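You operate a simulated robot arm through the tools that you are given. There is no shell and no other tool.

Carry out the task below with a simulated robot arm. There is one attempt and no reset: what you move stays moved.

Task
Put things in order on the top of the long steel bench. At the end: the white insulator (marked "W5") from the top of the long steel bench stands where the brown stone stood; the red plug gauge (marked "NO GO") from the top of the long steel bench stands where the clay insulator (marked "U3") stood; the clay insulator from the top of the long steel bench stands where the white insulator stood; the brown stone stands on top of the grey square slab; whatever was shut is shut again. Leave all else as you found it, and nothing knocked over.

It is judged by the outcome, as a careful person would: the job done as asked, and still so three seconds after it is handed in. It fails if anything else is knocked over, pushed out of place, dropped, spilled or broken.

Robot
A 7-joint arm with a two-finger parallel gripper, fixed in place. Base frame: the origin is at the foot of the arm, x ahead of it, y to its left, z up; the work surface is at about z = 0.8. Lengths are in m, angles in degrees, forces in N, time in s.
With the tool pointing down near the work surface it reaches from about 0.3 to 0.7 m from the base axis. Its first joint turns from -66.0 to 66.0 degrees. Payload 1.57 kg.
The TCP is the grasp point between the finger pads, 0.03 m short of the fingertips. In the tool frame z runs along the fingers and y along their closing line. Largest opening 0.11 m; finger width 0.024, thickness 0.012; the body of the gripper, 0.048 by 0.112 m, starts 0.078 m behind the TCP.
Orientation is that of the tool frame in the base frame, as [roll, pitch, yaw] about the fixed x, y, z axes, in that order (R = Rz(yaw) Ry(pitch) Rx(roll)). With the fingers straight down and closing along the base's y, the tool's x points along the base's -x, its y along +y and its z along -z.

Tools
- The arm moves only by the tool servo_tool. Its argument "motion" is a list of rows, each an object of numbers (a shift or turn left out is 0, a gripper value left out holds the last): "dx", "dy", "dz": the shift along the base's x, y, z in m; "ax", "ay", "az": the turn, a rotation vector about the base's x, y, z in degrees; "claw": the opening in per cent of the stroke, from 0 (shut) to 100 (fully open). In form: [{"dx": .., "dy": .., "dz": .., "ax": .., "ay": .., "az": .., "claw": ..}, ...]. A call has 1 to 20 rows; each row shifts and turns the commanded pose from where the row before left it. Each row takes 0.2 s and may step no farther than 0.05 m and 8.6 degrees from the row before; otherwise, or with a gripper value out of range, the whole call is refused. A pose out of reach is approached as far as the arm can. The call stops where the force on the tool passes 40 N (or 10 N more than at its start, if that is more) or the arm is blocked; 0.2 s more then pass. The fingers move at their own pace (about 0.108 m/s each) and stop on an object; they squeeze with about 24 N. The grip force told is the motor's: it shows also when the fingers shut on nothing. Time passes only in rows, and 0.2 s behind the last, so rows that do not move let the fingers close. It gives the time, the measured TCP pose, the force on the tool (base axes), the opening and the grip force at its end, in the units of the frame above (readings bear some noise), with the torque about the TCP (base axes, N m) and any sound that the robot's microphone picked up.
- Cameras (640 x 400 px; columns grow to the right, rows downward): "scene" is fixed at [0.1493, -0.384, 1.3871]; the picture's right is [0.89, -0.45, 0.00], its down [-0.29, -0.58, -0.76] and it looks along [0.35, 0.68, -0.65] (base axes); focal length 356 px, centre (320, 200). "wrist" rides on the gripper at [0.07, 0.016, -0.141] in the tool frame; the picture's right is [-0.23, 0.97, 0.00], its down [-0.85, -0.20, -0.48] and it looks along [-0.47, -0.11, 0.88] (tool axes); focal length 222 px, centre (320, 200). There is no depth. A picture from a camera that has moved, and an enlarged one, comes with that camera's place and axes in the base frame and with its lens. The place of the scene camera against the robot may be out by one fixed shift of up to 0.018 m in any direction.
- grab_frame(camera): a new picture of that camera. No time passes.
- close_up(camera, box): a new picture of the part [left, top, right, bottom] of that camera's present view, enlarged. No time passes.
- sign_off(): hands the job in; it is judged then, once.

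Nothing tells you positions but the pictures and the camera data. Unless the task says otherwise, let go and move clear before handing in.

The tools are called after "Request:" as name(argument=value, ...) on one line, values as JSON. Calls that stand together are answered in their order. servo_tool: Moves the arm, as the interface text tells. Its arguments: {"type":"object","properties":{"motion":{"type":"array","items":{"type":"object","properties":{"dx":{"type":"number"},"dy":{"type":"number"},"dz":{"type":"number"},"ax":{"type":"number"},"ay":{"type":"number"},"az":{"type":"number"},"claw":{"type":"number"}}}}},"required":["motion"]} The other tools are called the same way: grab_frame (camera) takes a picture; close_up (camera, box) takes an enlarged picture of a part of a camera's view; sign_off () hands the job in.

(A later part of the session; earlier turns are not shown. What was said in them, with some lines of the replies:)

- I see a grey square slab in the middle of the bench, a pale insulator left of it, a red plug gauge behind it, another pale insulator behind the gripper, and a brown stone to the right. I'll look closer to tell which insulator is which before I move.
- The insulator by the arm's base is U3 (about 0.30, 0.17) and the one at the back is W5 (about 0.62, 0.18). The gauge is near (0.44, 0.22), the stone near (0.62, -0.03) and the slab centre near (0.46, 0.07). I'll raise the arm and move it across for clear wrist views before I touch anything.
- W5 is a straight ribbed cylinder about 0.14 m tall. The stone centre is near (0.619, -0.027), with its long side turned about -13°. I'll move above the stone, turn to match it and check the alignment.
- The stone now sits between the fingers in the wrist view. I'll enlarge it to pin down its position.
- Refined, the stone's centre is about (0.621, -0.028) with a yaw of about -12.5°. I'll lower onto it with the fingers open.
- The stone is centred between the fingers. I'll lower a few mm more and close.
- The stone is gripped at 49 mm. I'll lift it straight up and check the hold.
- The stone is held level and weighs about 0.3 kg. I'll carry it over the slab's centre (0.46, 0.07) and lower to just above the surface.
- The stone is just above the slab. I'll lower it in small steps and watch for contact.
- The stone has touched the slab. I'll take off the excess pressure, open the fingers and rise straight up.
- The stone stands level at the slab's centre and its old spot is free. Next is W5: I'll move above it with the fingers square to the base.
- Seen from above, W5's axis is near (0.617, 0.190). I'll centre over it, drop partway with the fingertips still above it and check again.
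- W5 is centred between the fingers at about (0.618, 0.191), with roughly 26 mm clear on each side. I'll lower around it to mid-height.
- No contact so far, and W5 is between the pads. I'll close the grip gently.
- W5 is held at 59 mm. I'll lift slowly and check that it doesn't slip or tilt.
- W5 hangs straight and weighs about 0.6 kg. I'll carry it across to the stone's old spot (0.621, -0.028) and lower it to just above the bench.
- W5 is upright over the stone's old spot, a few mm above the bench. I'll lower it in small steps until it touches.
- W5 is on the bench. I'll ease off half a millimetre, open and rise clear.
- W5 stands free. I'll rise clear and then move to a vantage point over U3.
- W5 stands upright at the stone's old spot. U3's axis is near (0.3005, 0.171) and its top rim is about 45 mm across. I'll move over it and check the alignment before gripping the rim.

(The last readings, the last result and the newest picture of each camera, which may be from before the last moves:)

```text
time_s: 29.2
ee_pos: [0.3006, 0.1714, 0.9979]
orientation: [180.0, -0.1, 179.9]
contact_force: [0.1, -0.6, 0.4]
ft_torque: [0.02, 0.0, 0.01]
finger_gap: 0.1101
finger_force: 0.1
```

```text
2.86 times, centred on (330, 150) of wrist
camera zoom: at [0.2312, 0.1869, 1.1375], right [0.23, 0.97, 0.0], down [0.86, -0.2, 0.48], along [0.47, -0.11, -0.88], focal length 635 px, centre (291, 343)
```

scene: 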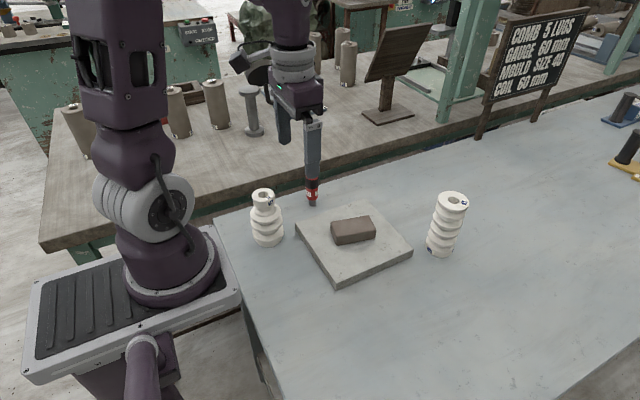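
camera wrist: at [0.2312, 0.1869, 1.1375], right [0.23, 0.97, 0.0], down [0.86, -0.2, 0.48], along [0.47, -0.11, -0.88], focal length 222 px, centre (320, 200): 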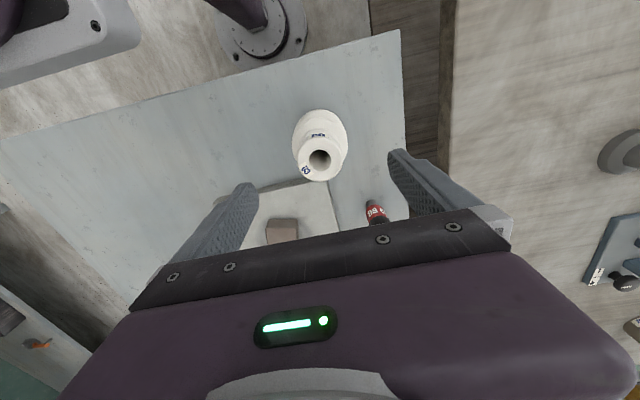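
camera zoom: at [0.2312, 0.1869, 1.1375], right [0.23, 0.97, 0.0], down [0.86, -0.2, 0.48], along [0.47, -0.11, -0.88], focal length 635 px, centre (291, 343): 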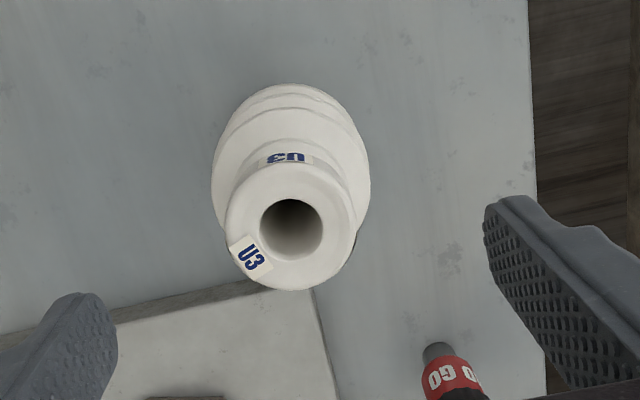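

U3 is centred at (0.300, 0.170). I'll lower so the pads span the rim, with the tips staying above the first shed.

Request:
servo_tool(motion=[{"dz": -0.03}, {"dz": -0.025}, {"dz": -0.015}, {"dz": -0.01}, {}])

Request:
close_up(camera="wrist", box=[180, 80, 480, 270])

Request:
close_up(camera="scene", box=[210, 130, 340, 270])

```text
time_s: 30.4
ee_pos: [0.3004, 0.1707, 0.9175]
orientation: [-180.0, -0.1, 179.9]
contact_force: [-0.6, -0.1, -0.2]
ft_torque: [0.01, -0.06, -0.02]
finger_gap: 0.1101
finger_force: 0.2
```

```text
2.11 times, centred on (330, 175) of wrist
camera zoom: at [0.2299, 0.1872, 1.0574], right [0.23, 0.97, 0.0], down [0.85, -0.2, 0.48], along [0.47, -0.11, -0.88], focal length 468 px, centre (299, 253)
```

zoom: 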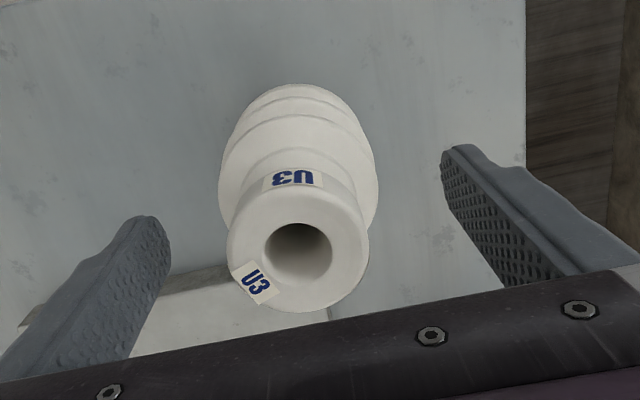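

```text
2.86 times, centred on (275, 200) of scene
camera zoom: at [0.1493, -0.384, 1.3871], right [0.89, -0.45, 0.0], down [-0.29, -0.58, -0.76], along [0.35, 0.68, -0.65], focal length 1018 px, centre (449, 200)
```

zoom: 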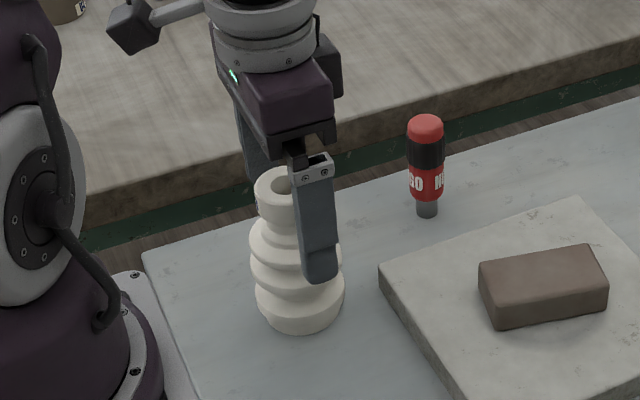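

The alignment is good and nothing touches. I'll close on the rim.

Request:
servo_tool(motion=[{"claw": 60}, {"claw": 50}, {"claw": 44}, {"claw": 38}, {"claw": 0}, {}, {}])

Request:
close_up(camera="wrist", box=[180, 80, 480, 270])

Request:
close_up(camera="scene", box=[210, 130, 340, 270])

```text
time_s: 32.0
ee_pos: [0.2994, 0.1706, 0.9182]
orientation: [179.9, 0.0, 179.9]
contact_force: [-0.3, -3.6, 3.0]
ft_torque: [-0.19, 0.07, 0.04]
finger_gap: 0.0455
finger_force: 24.0
```

```text
2.11 times, centred on (330, 175) of wrist
camera zoom: at [0.2299, 0.1872, 1.0576], right [0.23, 0.97, 0.0], down [0.86, -0.2, 0.48], along [0.47, -0.11, -0.88], focal length 468 px, centre (299, 253)
```

zoom: 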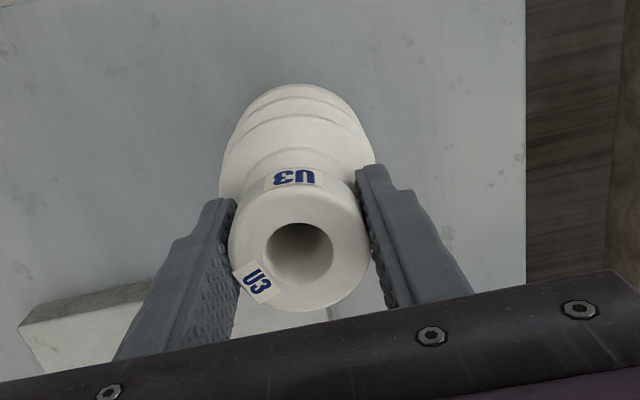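

```text
2.86 times, centred on (275, 200) of scene
camera zoom: at [0.1493, -0.3841, 1.3871], right [0.89, -0.45, 0.0], down [-0.29, -0.58, -0.76], along [0.35, 0.68, -0.65], focal length 1018 px, centre (449, 200)
```

zoom: 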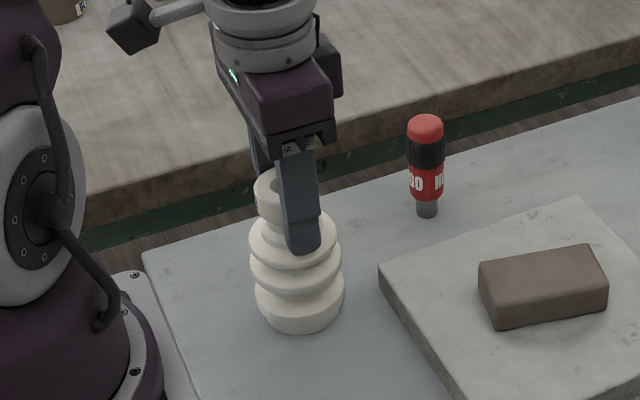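

The rim is gripped at 45.5 mm. I'll lift slowly and check that it hangs true.

Request:
servo_tool(motion=[{"dz": 0.01}, {"dz": 0.02}, {"dz": 0.03}, {}])

Request:
close_up(camera="wrist", box=[180, 80, 480, 270])

Request:
close_up(camera="scene", box=[210, 110, 340, 250])

```text
time_s: 33.0
ee_pos: [0.2994, 0.1699, 0.9784]
orientation: [179.9, 0.0, -180.0]
contact_force: [-0.4, -0.1, -5.6]
ft_torque: [0.01, 0.0, 0.03]
finger_gap: 0.0457
finger_force: 25.1
```

```text
2.11 times, centred on (330, 175) of wrist
camera zoom: at [0.2293, 0.1867, 1.1186], right [0.23, 0.97, 0.0], down [0.86, -0.2, 0.48], along [0.47, -0.11, -0.88], focal length 468 px, centre (299, 253)
```

zoom: 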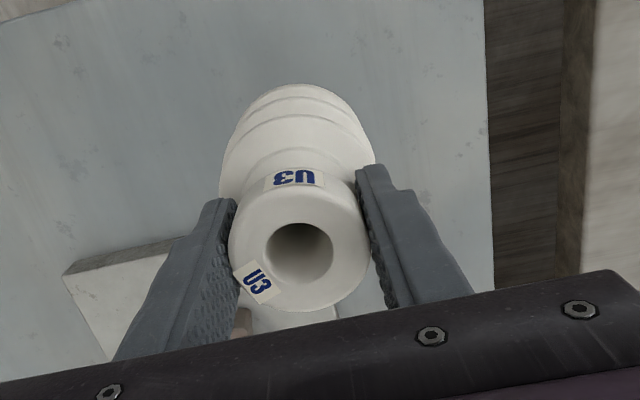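

```text
2.86 times, centred on (275, 180) of scene
camera zoom: at [0.1494, -0.384, 1.3871], right [0.89, -0.45, 0.0], down [-0.29, -0.58, -0.76], along [0.35, 0.68, -0.65], focal length 1018 px, centre (449, 257)
```

zoom: 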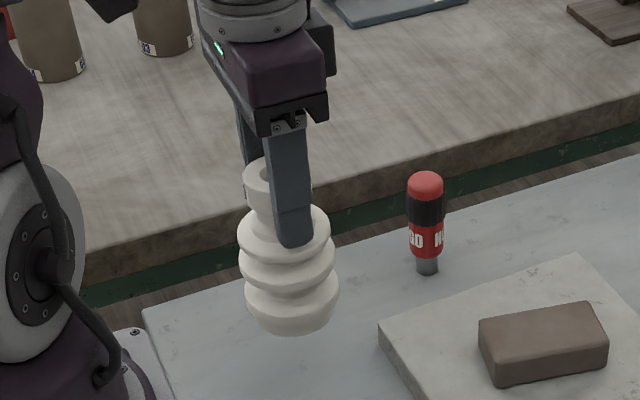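

U3 hangs straight and weighs about 0.57 kg. I'll raise it above the gauge's height and carry it, keeping clear of the gauge, to W5's old spot (0.617, 0.191).

Request:
servo_tool(motion=[{"dz": 0.03}, {"dz": 0.03}, {"dx": 0.02, "dy": -0.003}, {"dx": 0.035, "dy": -0.005}, {"dx": 0.04, "dy": -0.006}, {"dx": 0.0445, "dy": -0.0065}, {"dx": 0.04, "dy": 0.009}, {"dx": 0.04, "dy": 0.009}, {"dx": 0.04, "dy": 0.009}, {"dx": 0.035, "dy": 0.009}, {"dx": 0.015, "dy": 0.004}, {"dx": 0.007, "dy": 0.001}, {}, {}])

Request:
grab_frame(camera="wrist")

Request:
grab_frame(camera="scene")

```text
time_s: 36.0
ee_pos: [0.6165, 0.1919, 1.0378]
orientation: [-179.9, 0.0, -180.0]
contact_force: [0.1, -0.1, -5.6]
ft_torque: [0.02, 0.01, 0.01]
finger_gap: 0.0454
finger_force: 23.6
```

```text
taken
camera wrist: at [0.5468, 0.2083, 1.1772], right [0.23, 0.97, 0.0], down [0.86, -0.2, 0.48], along [0.47, -0.11, -0.88], focal length 222 px, centre (320, 200)
```

wrist: 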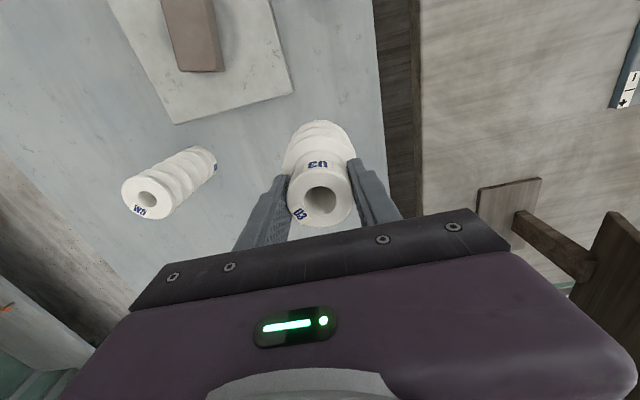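

```text
taken
```

scene: 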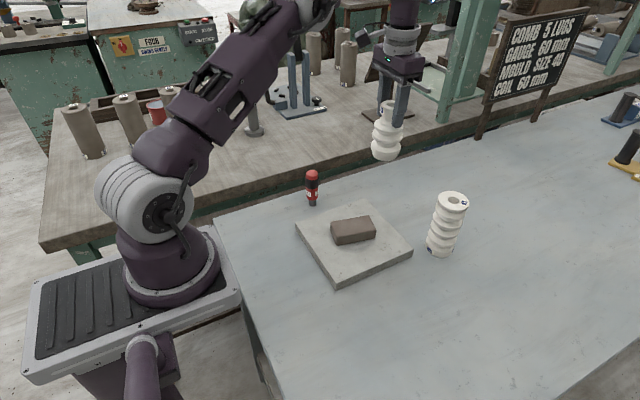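

U3 is over W5's old spot. I'll lower it to just above the bench.

Request:
servo_tool(motion=[{"dz": -0.035}, {"dz": -0.035}, {"dz": -0.025}, {"dz": -0.0137}, {"dz": -0.005}, {}])

Request:
close_up(camera="scene", box=[320, 90, 480, 260])

```text
time_s: 37.4
ee_pos: [0.6166, 0.1909, 0.9252]
orientation: [-180.0, 0.0, 180.0]
contact_force: [-0.2, 0.3, -5.5]
ft_torque: [0.03, -0.02, 0.01]
finger_gap: 0.0454
finger_force: 23.5
```

```text
2.35 times, centred on (400, 175) of scene
camera zoom: at [0.1494, -0.384, 1.3871], right [0.89, -0.45, 0.0], down [-0.3, -0.58, -0.76], along [0.34, 0.68, -0.65], focal length 839 px, centre (132, 259)
```

zoom: 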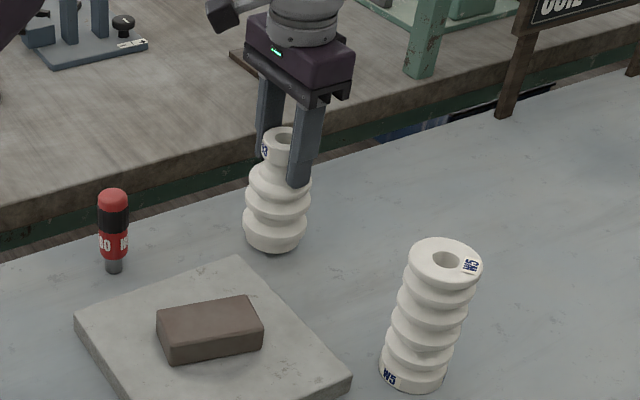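

Request:
servo_tool(motion=[{"dz": -0.002}, {"dz": -0.002}, {}])

```text
time_s: 38.2
ee_pos: [0.6162, 0.191, 0.9214]
orientation: [-180.0, 0.0, -180.0]
contact_force: [-0.2, 0.3, -5.5]
ft_torque: [0.02, 0.02, 0.0]
finger_gap: 0.0456
finger_force: 23.7
```

No contact yet, so I'll continue in 1 mm steps.

Request:
servo_tool(motion=[{"dz": -0.001}, {"dz": -0.001}, {}])

```text
time_s: 39.0
ee_pos: [0.6168, 0.1903, 0.9185]
orientation: [179.9, 0.0, -180.0]
contact_force: [0.4, 0.0, -6.0]
ft_torque: [-0.02, -0.01, -0.04]
finger_gap: 0.0456
finger_force: 24.2
```

Request:
servo_tool(motion=[{"dz": -0.001}, {}])

```text
time_s: 39.6
ee_pos: [0.617, 0.19, 0.919]
orientation: [-180.0, 0.0, 180.0]
contact_force: [0.5, -0.1, -6.1]
ft_torque: [0.01, 0.0, -0.01]
finger_gap: 0.0455
finger_force: 23.9
```

Request:
servo_tool(motion=[{"dz": -0.0008}, {}])

```text
time_s: 40.2
ee_pos: [0.617, 0.1908, 0.9185]
orientation: [-180.0, -0.1, 180.0]
contact_force: [-0.8, -0.7, -4.1]
ft_torque: [0.0, 0.1, 0.02]
finger_gap: 0.0455
finger_force: 24.5
```

The load on the tool is starting to drop, so U3 is just touching. I'll go down slightly more to confirm it is seated.

Request:
servo_tool(motion=[{"dz": -0.0007}, {}])

Request:
close_up(camera="scene", box=[320, 90, 480, 260])

```text
time_s: 40.8
ee_pos: [0.6156, 0.1898, 0.9181]
orientation: [180.0, 0.1, 179.9]
contact_force: [-2.2, 0.4, 12.7]
ft_torque: [-0.09, 0.55, -0.07]
finger_gap: 0.0455
finger_force: 23.8
```

```text
2.35 times, centred on (400, 175) of scene
camera zoom: at [0.1491, -0.3841, 1.3871], right [0.89, -0.45, 0.0], down [-0.29, -0.58, -0.76], along [0.35, 0.68, -0.65], focal length 839 px, centre (132, 259)
```

zoom: 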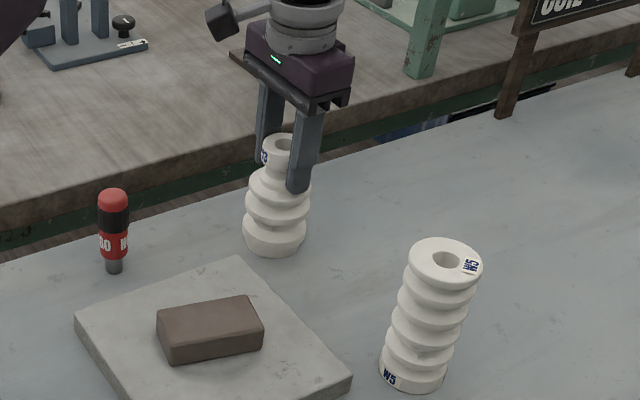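

U3 is seated. I'll ease off, open and rise straight up.

Request:
servo_tool(motion=[{"dz": 0.0007}, {"claw": 50}, {"claw": 70}, {"claw": 100}, {}, {}])

Request:
close_up(camera="scene", box=[320, 90, 480, 260])

```text
time_s: 42.2
ee_pos: [0.6163, 0.1914, 0.9172]
orientation: [179.9, 0.0, -180.0]
contact_force: [0.3, -0.2, 0.1]
ft_torque: [-0.01, 0.02, -0.01]
finger_gap: 0.11
finger_force: 0.0
```

```text
2.35 times, centred on (400, 175) of scene
camera zoom: at [0.1493, -0.384, 1.3871], right [0.89, -0.45, 0.0], down [-0.29, -0.58, -0.76], along [0.35, 0.68, -0.65], focal length 839 px, centre (132, 259)
```

zoom: 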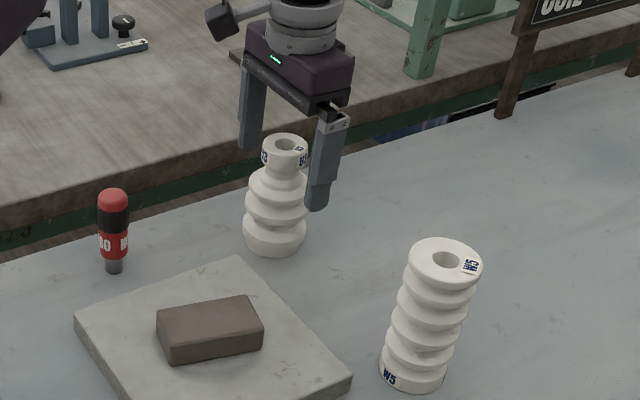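

U3 stands free at W5's old spot. I'll rise and move above the plug gauge.

Request:
servo_tool(motion=[{"dz": 0.02}, {"dz": 0.04}, {"dz": 0.05}, {"dz": 0.023}, {"dx": -0.03, "dy": 0.006}, {"dx": -0.04, "dy": 0.006}, {"dx": -0.04, "dy": 0.006}, {"dx": -0.04, "dy": 0.006}, {"dx": -0.037, "dy": 0.006}, {}])

Request:
grab_frame(camera="wrist")

Request:
grab_frame(camera="scene")

```text
time_s: 44.4
ee_pos: [0.4298, 0.222, 1.0476]
orientation: [179.9, 0.0, 179.9]
contact_force: [-0.4, 0.5, -0.3]
ft_torque: [-0.01, -0.02, 0.03]
finger_gap: 0.1101
finger_force: 0.0
```

```text
taken
camera wrist: at [0.3606, 0.2384, 1.1882], right [0.23, 0.97, 0.0], down [0.85, -0.2, 0.48], along [0.47, -0.11, -0.88], focal length 222 px, centre (320, 200)
```

wrist: 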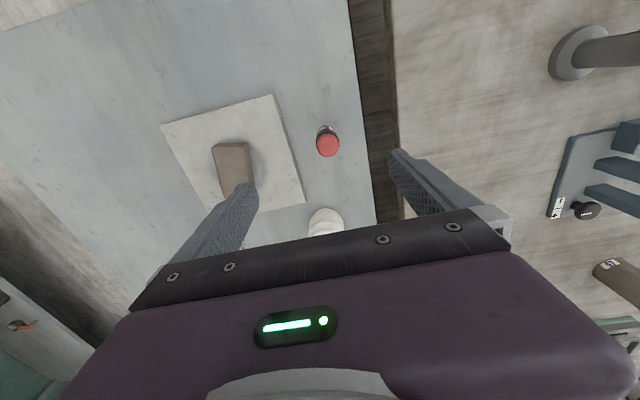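

```text
taken
```

scene: 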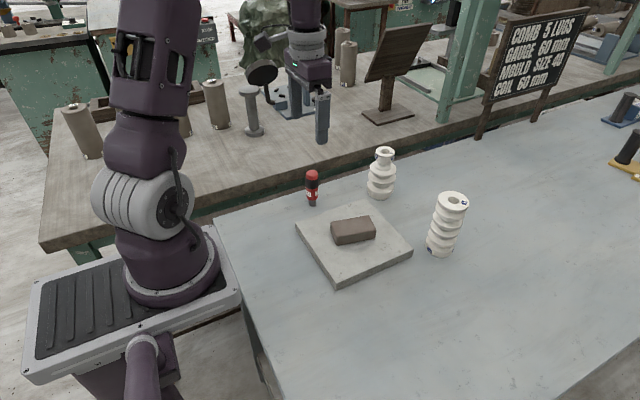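

Request:
close_up(camera="wrist", box=[260, 90, 400, 200])

Request:
close_up(camera="scene", box=[270, 150, 350, 230])

Request:
close_up(camera="scene", box=[350, 135, 420, 215])

```text
3.64 times, centred on (330, 145) of wrist
camera zoom: at [0.3606, 0.2384, 1.1882], right [0.23, 0.97, 0.0], down [0.85, -0.2, 0.48], along [0.47, -0.11, -0.88], focal length 808 px, centre (284, 400)
```

zoom: 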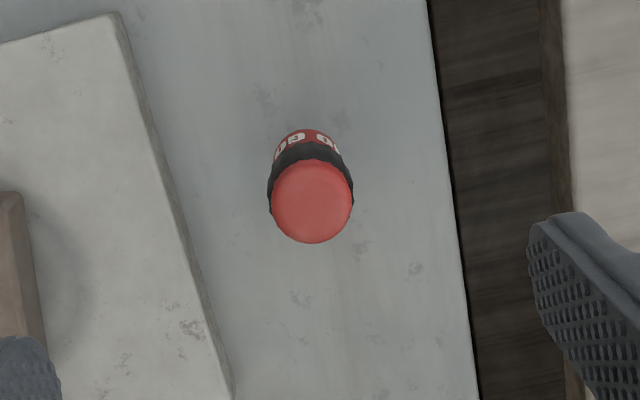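

```text
5.00 times, centred on (310, 190) of scene
camera zoom: at [0.1493, -0.384, 1.3871], right [0.89, -0.45, 0.0], down [-0.29, -0.58, -0.76], along [0.35, 0.68, -0.65], focal length 1782 px, centre (370, 250)
```

zoom: 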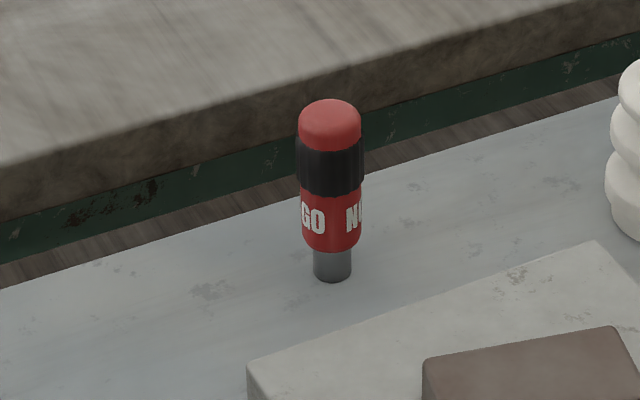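

```text
5.00 times, centred on (385, 175) of scene
camera zoom: at [0.1493, -0.384, 1.3871], right [0.89, -0.45, 0.0], down [-0.29, -0.58, -0.76], along [0.35, 0.68, -0.65], focal length 1782 px, centre (-5, 325)
```

zoom: 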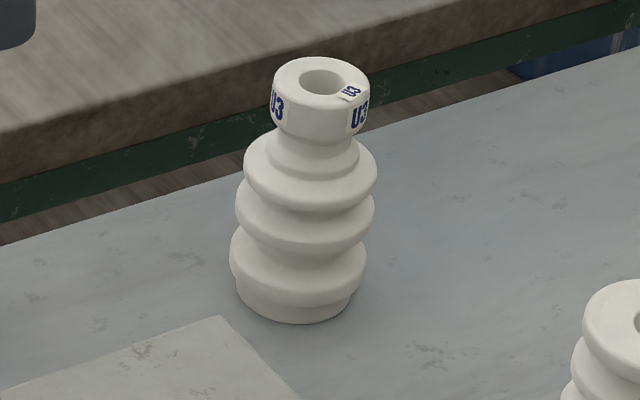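

U3 is upright in its new place. The gauge's axis is near (0.440, 0.230) and it is about 93 mm tall and 30 mm across. I'll centre over it with the fingers partly closed and check again before lowering.

Request:
servo_tool(motion=[{"dx": 0.0097, "dy": 0.0092, "dz": -0.02, "claw": 80}, {"dz": -0.03}, {"dz": -0.03}, {"dz": -0.01}, {}])

Request:
grab_frame(camera="wrist")

Request:
close_up(camera="wrist", box=[240, 100, 420, 240])

Request:
close_up(camera="scene", box=[260, 110, 380, 230])

```text
time_s: 45.6
ee_pos: [0.4383, 0.23, 0.9613]
orientation: [-180.0, 0.0, 179.9]
contact_force: [0.1, 0.5, -0.6]
ft_torque: [-0.02, -0.01, 0.0]
finger_gap: 0.0879
finger_force: 0.0
```

```text
taken
camera wrist: at [0.3696, 0.2468, 1.0999], right [0.23, 0.97, 0.0], down [0.86, -0.2, 0.48], along [0.47, -0.11, -0.88], focal length 222 px, centre (320, 200)
```

wrist: 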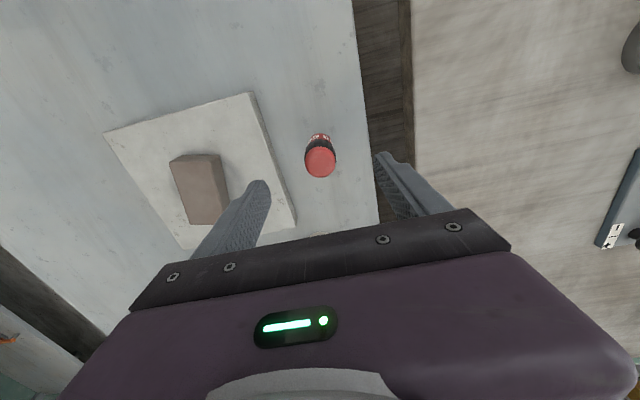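

```text
2.86 times, centred on (330, 170) of wrist
camera zoom: at [0.3696, 0.2468, 1.0999], right [0.23, 0.97, 0.0], down [0.86, -0.2, 0.48], along [0.47, -0.11, -0.88], focal length 635 px, centre (291, 286)
```

zoom: 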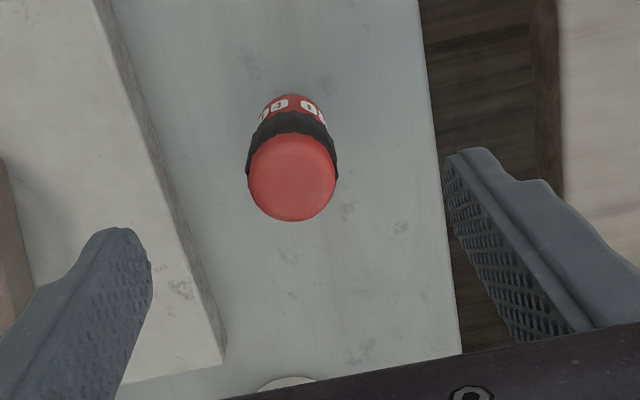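

```text
3.33 times, centred on (320, 170) of scene
camera zoom: at [0.1493, -0.384, 1.3871], right [0.89, -0.45, 0.0], down [-0.29, -0.58, -0.76], along [0.35, 0.68, -0.65], focal length 1188 px, centre (320, 300)
```

zoom: 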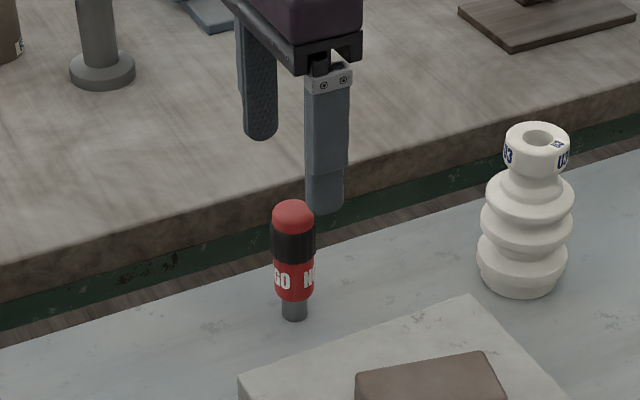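

The gauge is centred at (0.4395, 0.2305). I'll lower so the pads span its handle.

Request:
servo_tool(motion=[{"dz": -0.03, "dy": 0.0004}, {"dz": -0.03}, {"dz": -0.02}, {"dz": -0.0152}, {}])

Request:
grab_frame(camera="wrist")

Request:
close_up(camera="scene", box=[260, 130, 380, 250])

```text
time_s: 46.8
ee_pos: [0.4382, 0.2293, 0.8648]
orientation: [-180.0, 0.0, 179.9]
contact_force: [0.2, -0.9, 0.5]
ft_torque: [-0.02, -0.02, -0.01]
finger_gap: 0.0881
finger_force: 0.0
```

```text
taken
camera wrist: at [0.369, 0.2465, 1.0042], right [0.23, 0.97, 0.0], down [0.86, -0.2, 0.48], along [0.47, -0.11, -0.88], focal length 222 px, centre (320, 200)
```

wrist: 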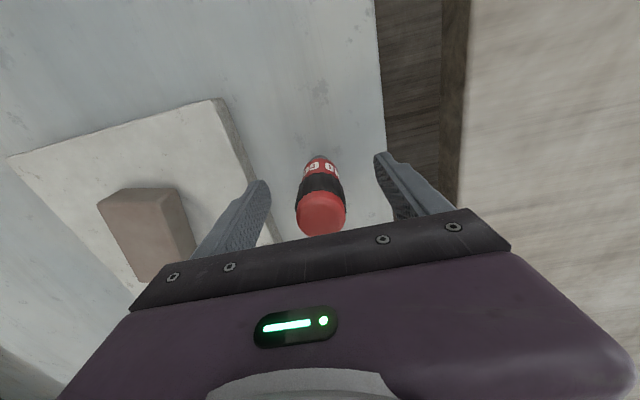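

```text
3.33 times, centred on (320, 190) of scene
camera zoom: at [0.1493, -0.384, 1.3871], right [0.89, -0.45, 0.0], down [-0.29, -0.58, -0.76], along [0.35, 0.68, -0.65], focal length 1188 px, centre (320, 233)
```

zoom: 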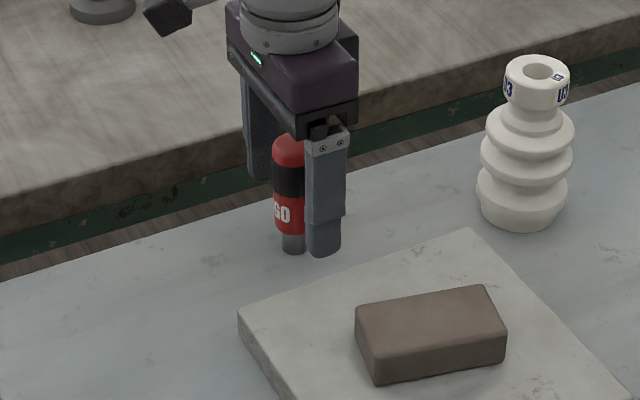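

Request:
servo_tool(motion=[{"claw": 55}, {"claw": 42}, {"claw": 36}, {"claw": 33}, {"claw": 31}, {"claw": 29}, {"claw": 27}, {"claw": 0}, {}, {}])

Request:
grab_frame(camera="wrist")

Request:
close_up(camera="scene", box=[260, 130, 380, 250])

```text
time_s: 49.0
ee_pos: [0.4392, 0.2298, 0.8643]
orientation: [179.9, -0.1, -180.0]
contact_force: [-0.5, 0.1, 0.6]
ft_torque: [-0.01, 0.0, -0.02]
finger_gap: 0.0286
finger_force: 24.1
```

```text
taken
camera wrist: at [0.369, 0.2466, 1.0045], right [0.23, 0.97, 0.0], down [0.85, -0.2, 0.48], along [0.47, -0.11, -0.88], focal length 222 px, centre (320, 200)
```

wrist: 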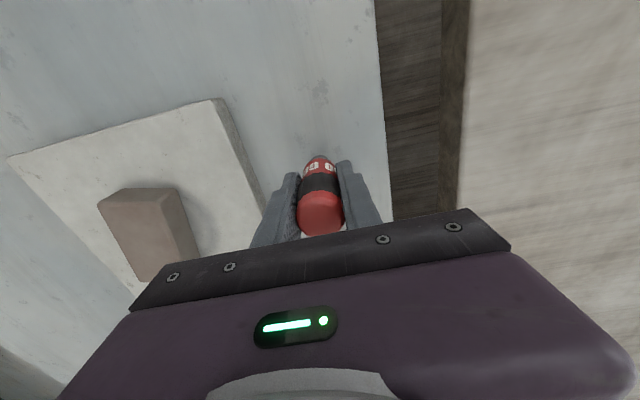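

```text
3.33 times, centred on (320, 190) of scene
camera zoom: at [0.1493, -0.384, 1.3871], right [0.89, -0.45, 0.0], down [-0.29, -0.58, -0.76], along [0.35, 0.68, -0.65], focal length 1188 px, centre (320, 233)
```

zoom: 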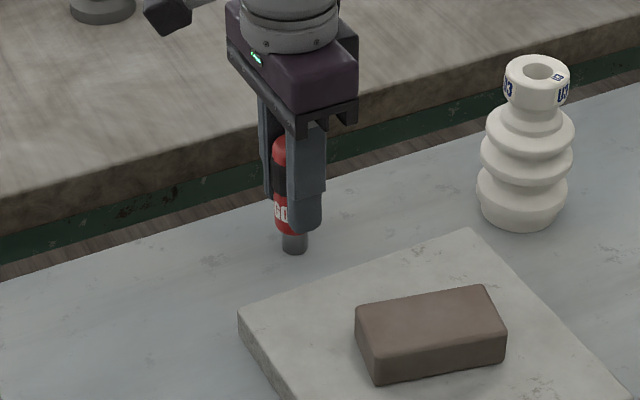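

The gauge is gripped at 28.6 mm and still upright. I'll lift it slowly.

Request:
servo_tool(motion=[{"dz": 0.01}, {"dz": 0.02}, {"dz": 0.03}, {}])

Request:
grab_frame(camera="wrist")

Request:
close_up(camera="scene", box=[260, 110, 380, 230])

```text
time_s: 50.0
ee_pos: [0.4399, 0.2298, 0.9247]
orientation: [-180.0, 0.1, -180.0]
contact_force: [0.0, -0.3, -1.6]
ft_torque: [-0.01, 0.01, 0.01]
finger_gap: 0.0287
finger_force: 23.8
```

```text
taken
camera wrist: at [0.3699, 0.2468, 1.0641], right [0.23, 0.97, 0.0], down [0.85, -0.2, 0.48], along [0.47, -0.11, -0.88], focal length 222 px, centre (320, 200)
```

wrist: 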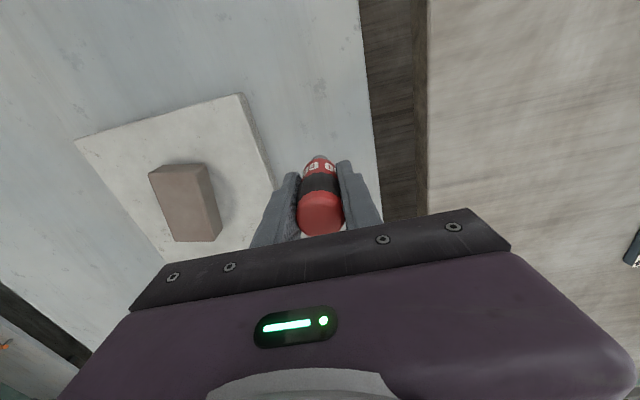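

```text
3.33 times, centred on (320, 170) of scene
camera zoom: at [0.1494, -0.384, 1.3871], right [0.89, -0.45, 0.0], down [-0.29, -0.58, -0.76], along [0.35, 0.68, -0.65], focal length 1188 px, centre (320, 300)
```

zoom: 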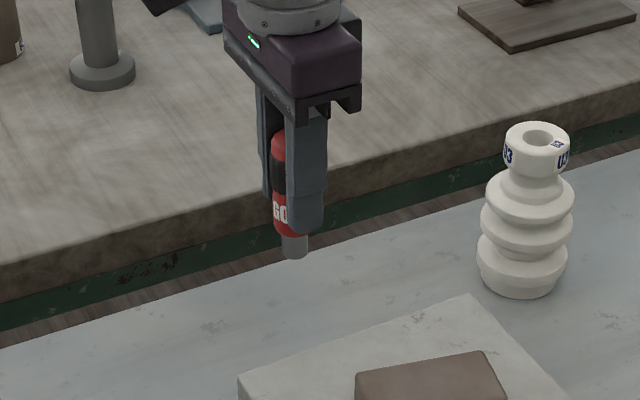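

The gauge is held upright and weighs about 0.16 kg. I'll carry it to U3's old spot (0.300, 0.170) and lower it to just above the bench.

Request:
servo_tool(motion=[{"dx": -0.018, "dy": -0.0078}, {"dx": -0.033, "dy": -0.0142}, {"dx": -0.035, "dy": -0.0151}, {"dx": -0.033, "dy": -0.0142}, {"dx": -0.0144, "dy": -0.0063}, {"dx": -0.006, "dy": -0.0026}, {}, {"dz": -0.025}, {"dz": -0.02}, {"dz": -0.01}, {}])

Request:
grab_frame(camera="wrist")

Request:
close_up(camera="scene", box=[210, 130, 350, 270])

```text
time_s: 52.4
ee_pos: [0.2992, 0.1707, 0.8697]
orientation: [180.0, -0.1, 179.9]
contact_force: [-0.1, 0.6, -0.5]
ft_torque: [0.01, 0.02, -0.02]
finger_gap: 0.0285
finger_force: 23.7
```

```text
taken
camera wrist: at [0.2297, 0.1871, 1.0098], right [0.23, 0.97, 0.0], down [0.85, -0.2, 0.48], along [0.47, -0.11, -0.88], focal length 222 px, centre (320, 200)
```

wrist: 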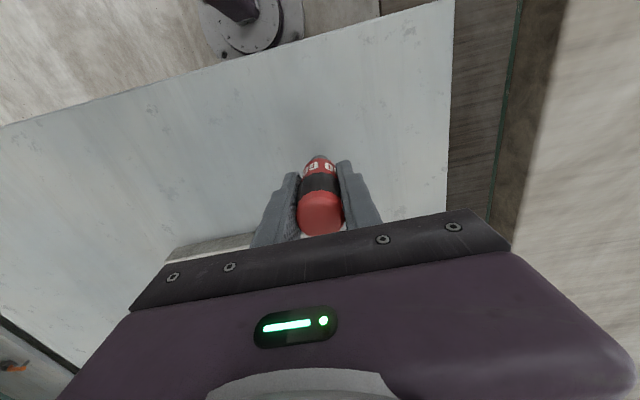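

```text
2.86 times, centred on (280, 200) of scene
camera zoom: at [0.1494, -0.384, 1.3871], right [0.89, -0.45, 0.0], down [-0.29, -0.58, -0.76], along [0.35, 0.68, -0.65], focal length 1018 px, centre (434, 200)
```

zoom: 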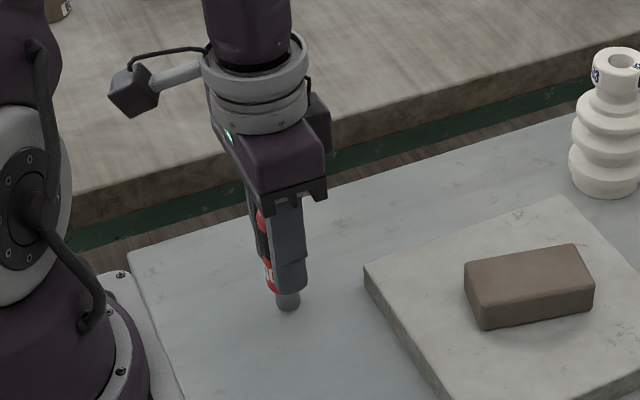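

Request:
servo_tool(motion=[{"dz": -0.002}, {"dz": -0.0015}, {}])

```text
time_s: 53.2
ee_pos: [0.2997, 0.1704, 0.8658]
orientation: [-180.0, 0.0, 180.0]
contact_force: [0.6, 0.5, -0.7]
ft_torque: [0.01, -0.02, 0.0]
finger_gap: 0.029
finger_force: 24.0
```

Request:
servo_tool(motion=[{"dz": -0.001}, {}])

```text
time_s: 53.8
ee_pos: [0.2998, 0.1702, 0.865]
orientation: [180.0, 0.1, 180.0]
contact_force: [0.6, 0.0, -1.6]
ft_torque: [0.0, -0.01, -0.02]
finger_gap: 0.0286
finger_force: 24.1
```

Request:
servo_tool(motion=[{"dz": -0.0007}, {}])

```text
time_s: 54.4
ee_pos: [0.2996, 0.1695, 0.8652]
orientation: [-180.0, 0.0, -179.9]
contact_force: [-0.9, 1.0, 2.2]
ft_torque: [0.0, -0.02, -0.03]
finger_gap: 0.0287
finger_force: 24.2
```

The gauge touches the bench lightly. I'll open the fingers without moving the arm.

Request:
servo_tool(motion=[{"claw": 29}, {"claw": 34}, {"claw": 45}, {"claw": 65}, {"claw": 80}, {}, {}])

Request:
grab_frame(camera="wrist")

Request:
close_up(camera="scene", box=[210, 130, 350, 270])

```text
time_s: 56.0
ee_pos: [0.2991, 0.1698, 0.863]
orientation: [180.0, 0.0, -179.9]
contact_force: [0.4, -0.2, 0.2]
ft_torque: [0.02, -0.01, -0.02]
finger_gap: 0.0878
finger_force: 0.0
```

```text
taken
camera wrist: at [0.2298, 0.1867, 1.0045], right [0.23, 0.97, 0.0], down [0.85, -0.2, 0.48], along [0.47, -0.11, -0.88], focal length 222 px, centre (320, 200)
```

wrist: 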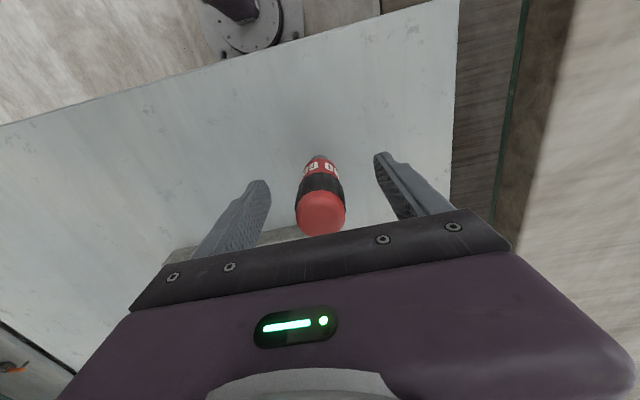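

```text
2.86 times, centred on (280, 200) of scene
camera zoom: at [0.1493, -0.384, 1.3871], right [0.89, -0.45, 0.0], down [-0.29, -0.58, -0.76], along [0.35, 0.68, -0.65], focal length 1018 px, centre (434, 200)
```

zoom: 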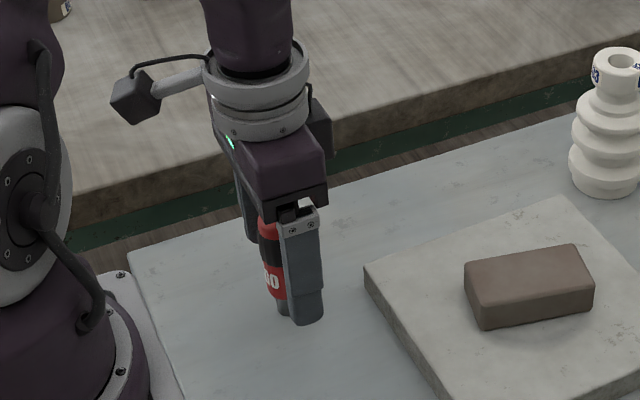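

The gauge stands upright between the open fingers. I'll rise straight up and move clear for a final check.

Request:
servo_tool(motion=[{"dz": 0.02}, {"dz": 0.03}, {"dz": 0.04}, {"dz": 0.05}, {"dz": 0.05}, {"dx": 0.03, "dy": -0.03}, {"dx": 0.03, "dy": -0.04}, {"dx": 0.03, "dy": -0.04}, {"dx": 0.03, "dy": -0.04}, {"claw": 100}, {}, {}])

Request:
grab_frame(camera="scene")

Request:
grab_frame(camera="wrist")

Request:
close_up(camera="scene", box=[220, 130, 490, 300])

```text
time_s: 58.6
ee_pos: [0.4191, 0.0195, 1.0539]
orientation: [180.0, 0.1, -180.0]
contact_force: [0.5, 0.4, -0.5]
ft_torque: [0.05, 0.0, 0.02]
finger_gap: 0.1101
finger_force: 0.1
```

```text
taken
```

scene: 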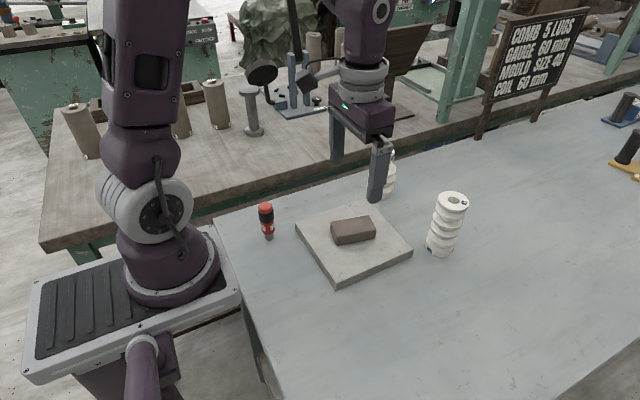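

```text
taken
camera wrist: at [0.3496, 0.0369, 1.1947], right [0.23, 0.97, 0.0], down [0.86, -0.2, 0.48], along [0.47, -0.11, -0.88], focal length 222 px, centre (320, 200)
```

wrist: 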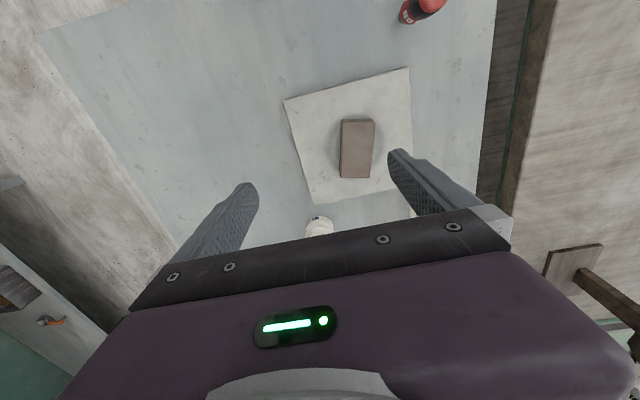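

```text
2.35 times, centred on (355, 215) of scene
camera zoom: at [0.1493, -0.384, 1.3871], right [0.89, -0.45, 0.0], down [-0.29, -0.58, -0.76], along [0.35, 0.68, -0.65], focal length 839 px, centre (238, 165)
```

zoom: 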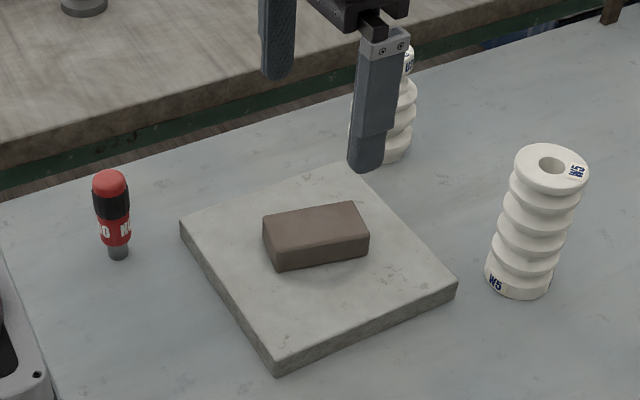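

All four moves check out in the pictures:
- **Stone:** on the slab's centre.
- **W5:** upright where the stone was.
- **U3:** upright where W5 was.
- **Gauge:** upright where U3 was.

The slab hasn't moved, nothing on the bench had been shut, and the open gripper is well clear above everything. I'm handing the job in.

Request:
sign_off()

```text
The job is handed in.
```

The bench is in order and the job is handed in. I checked each placement against the camera pictures before signing off; the outcome of the judging wasn't reported back.

- **Brown stone:** lies flat on the centre of the grey square slab.
- **White insulator (W5):** stands upright where the stone was.
- **Clay insulator (U3):** stands upright where W5 was.
- **Red plug gauge (NO GO):** stands upright where U3 was.

By the pictures, the insulators and the gauge are within a few millimetres of the spots they were meant to take. The slab did not move, and nothing was knocked over or dropped. I opened nothing, and saw nothing on the bench that had been shut. The gripper is open and clear above everything.
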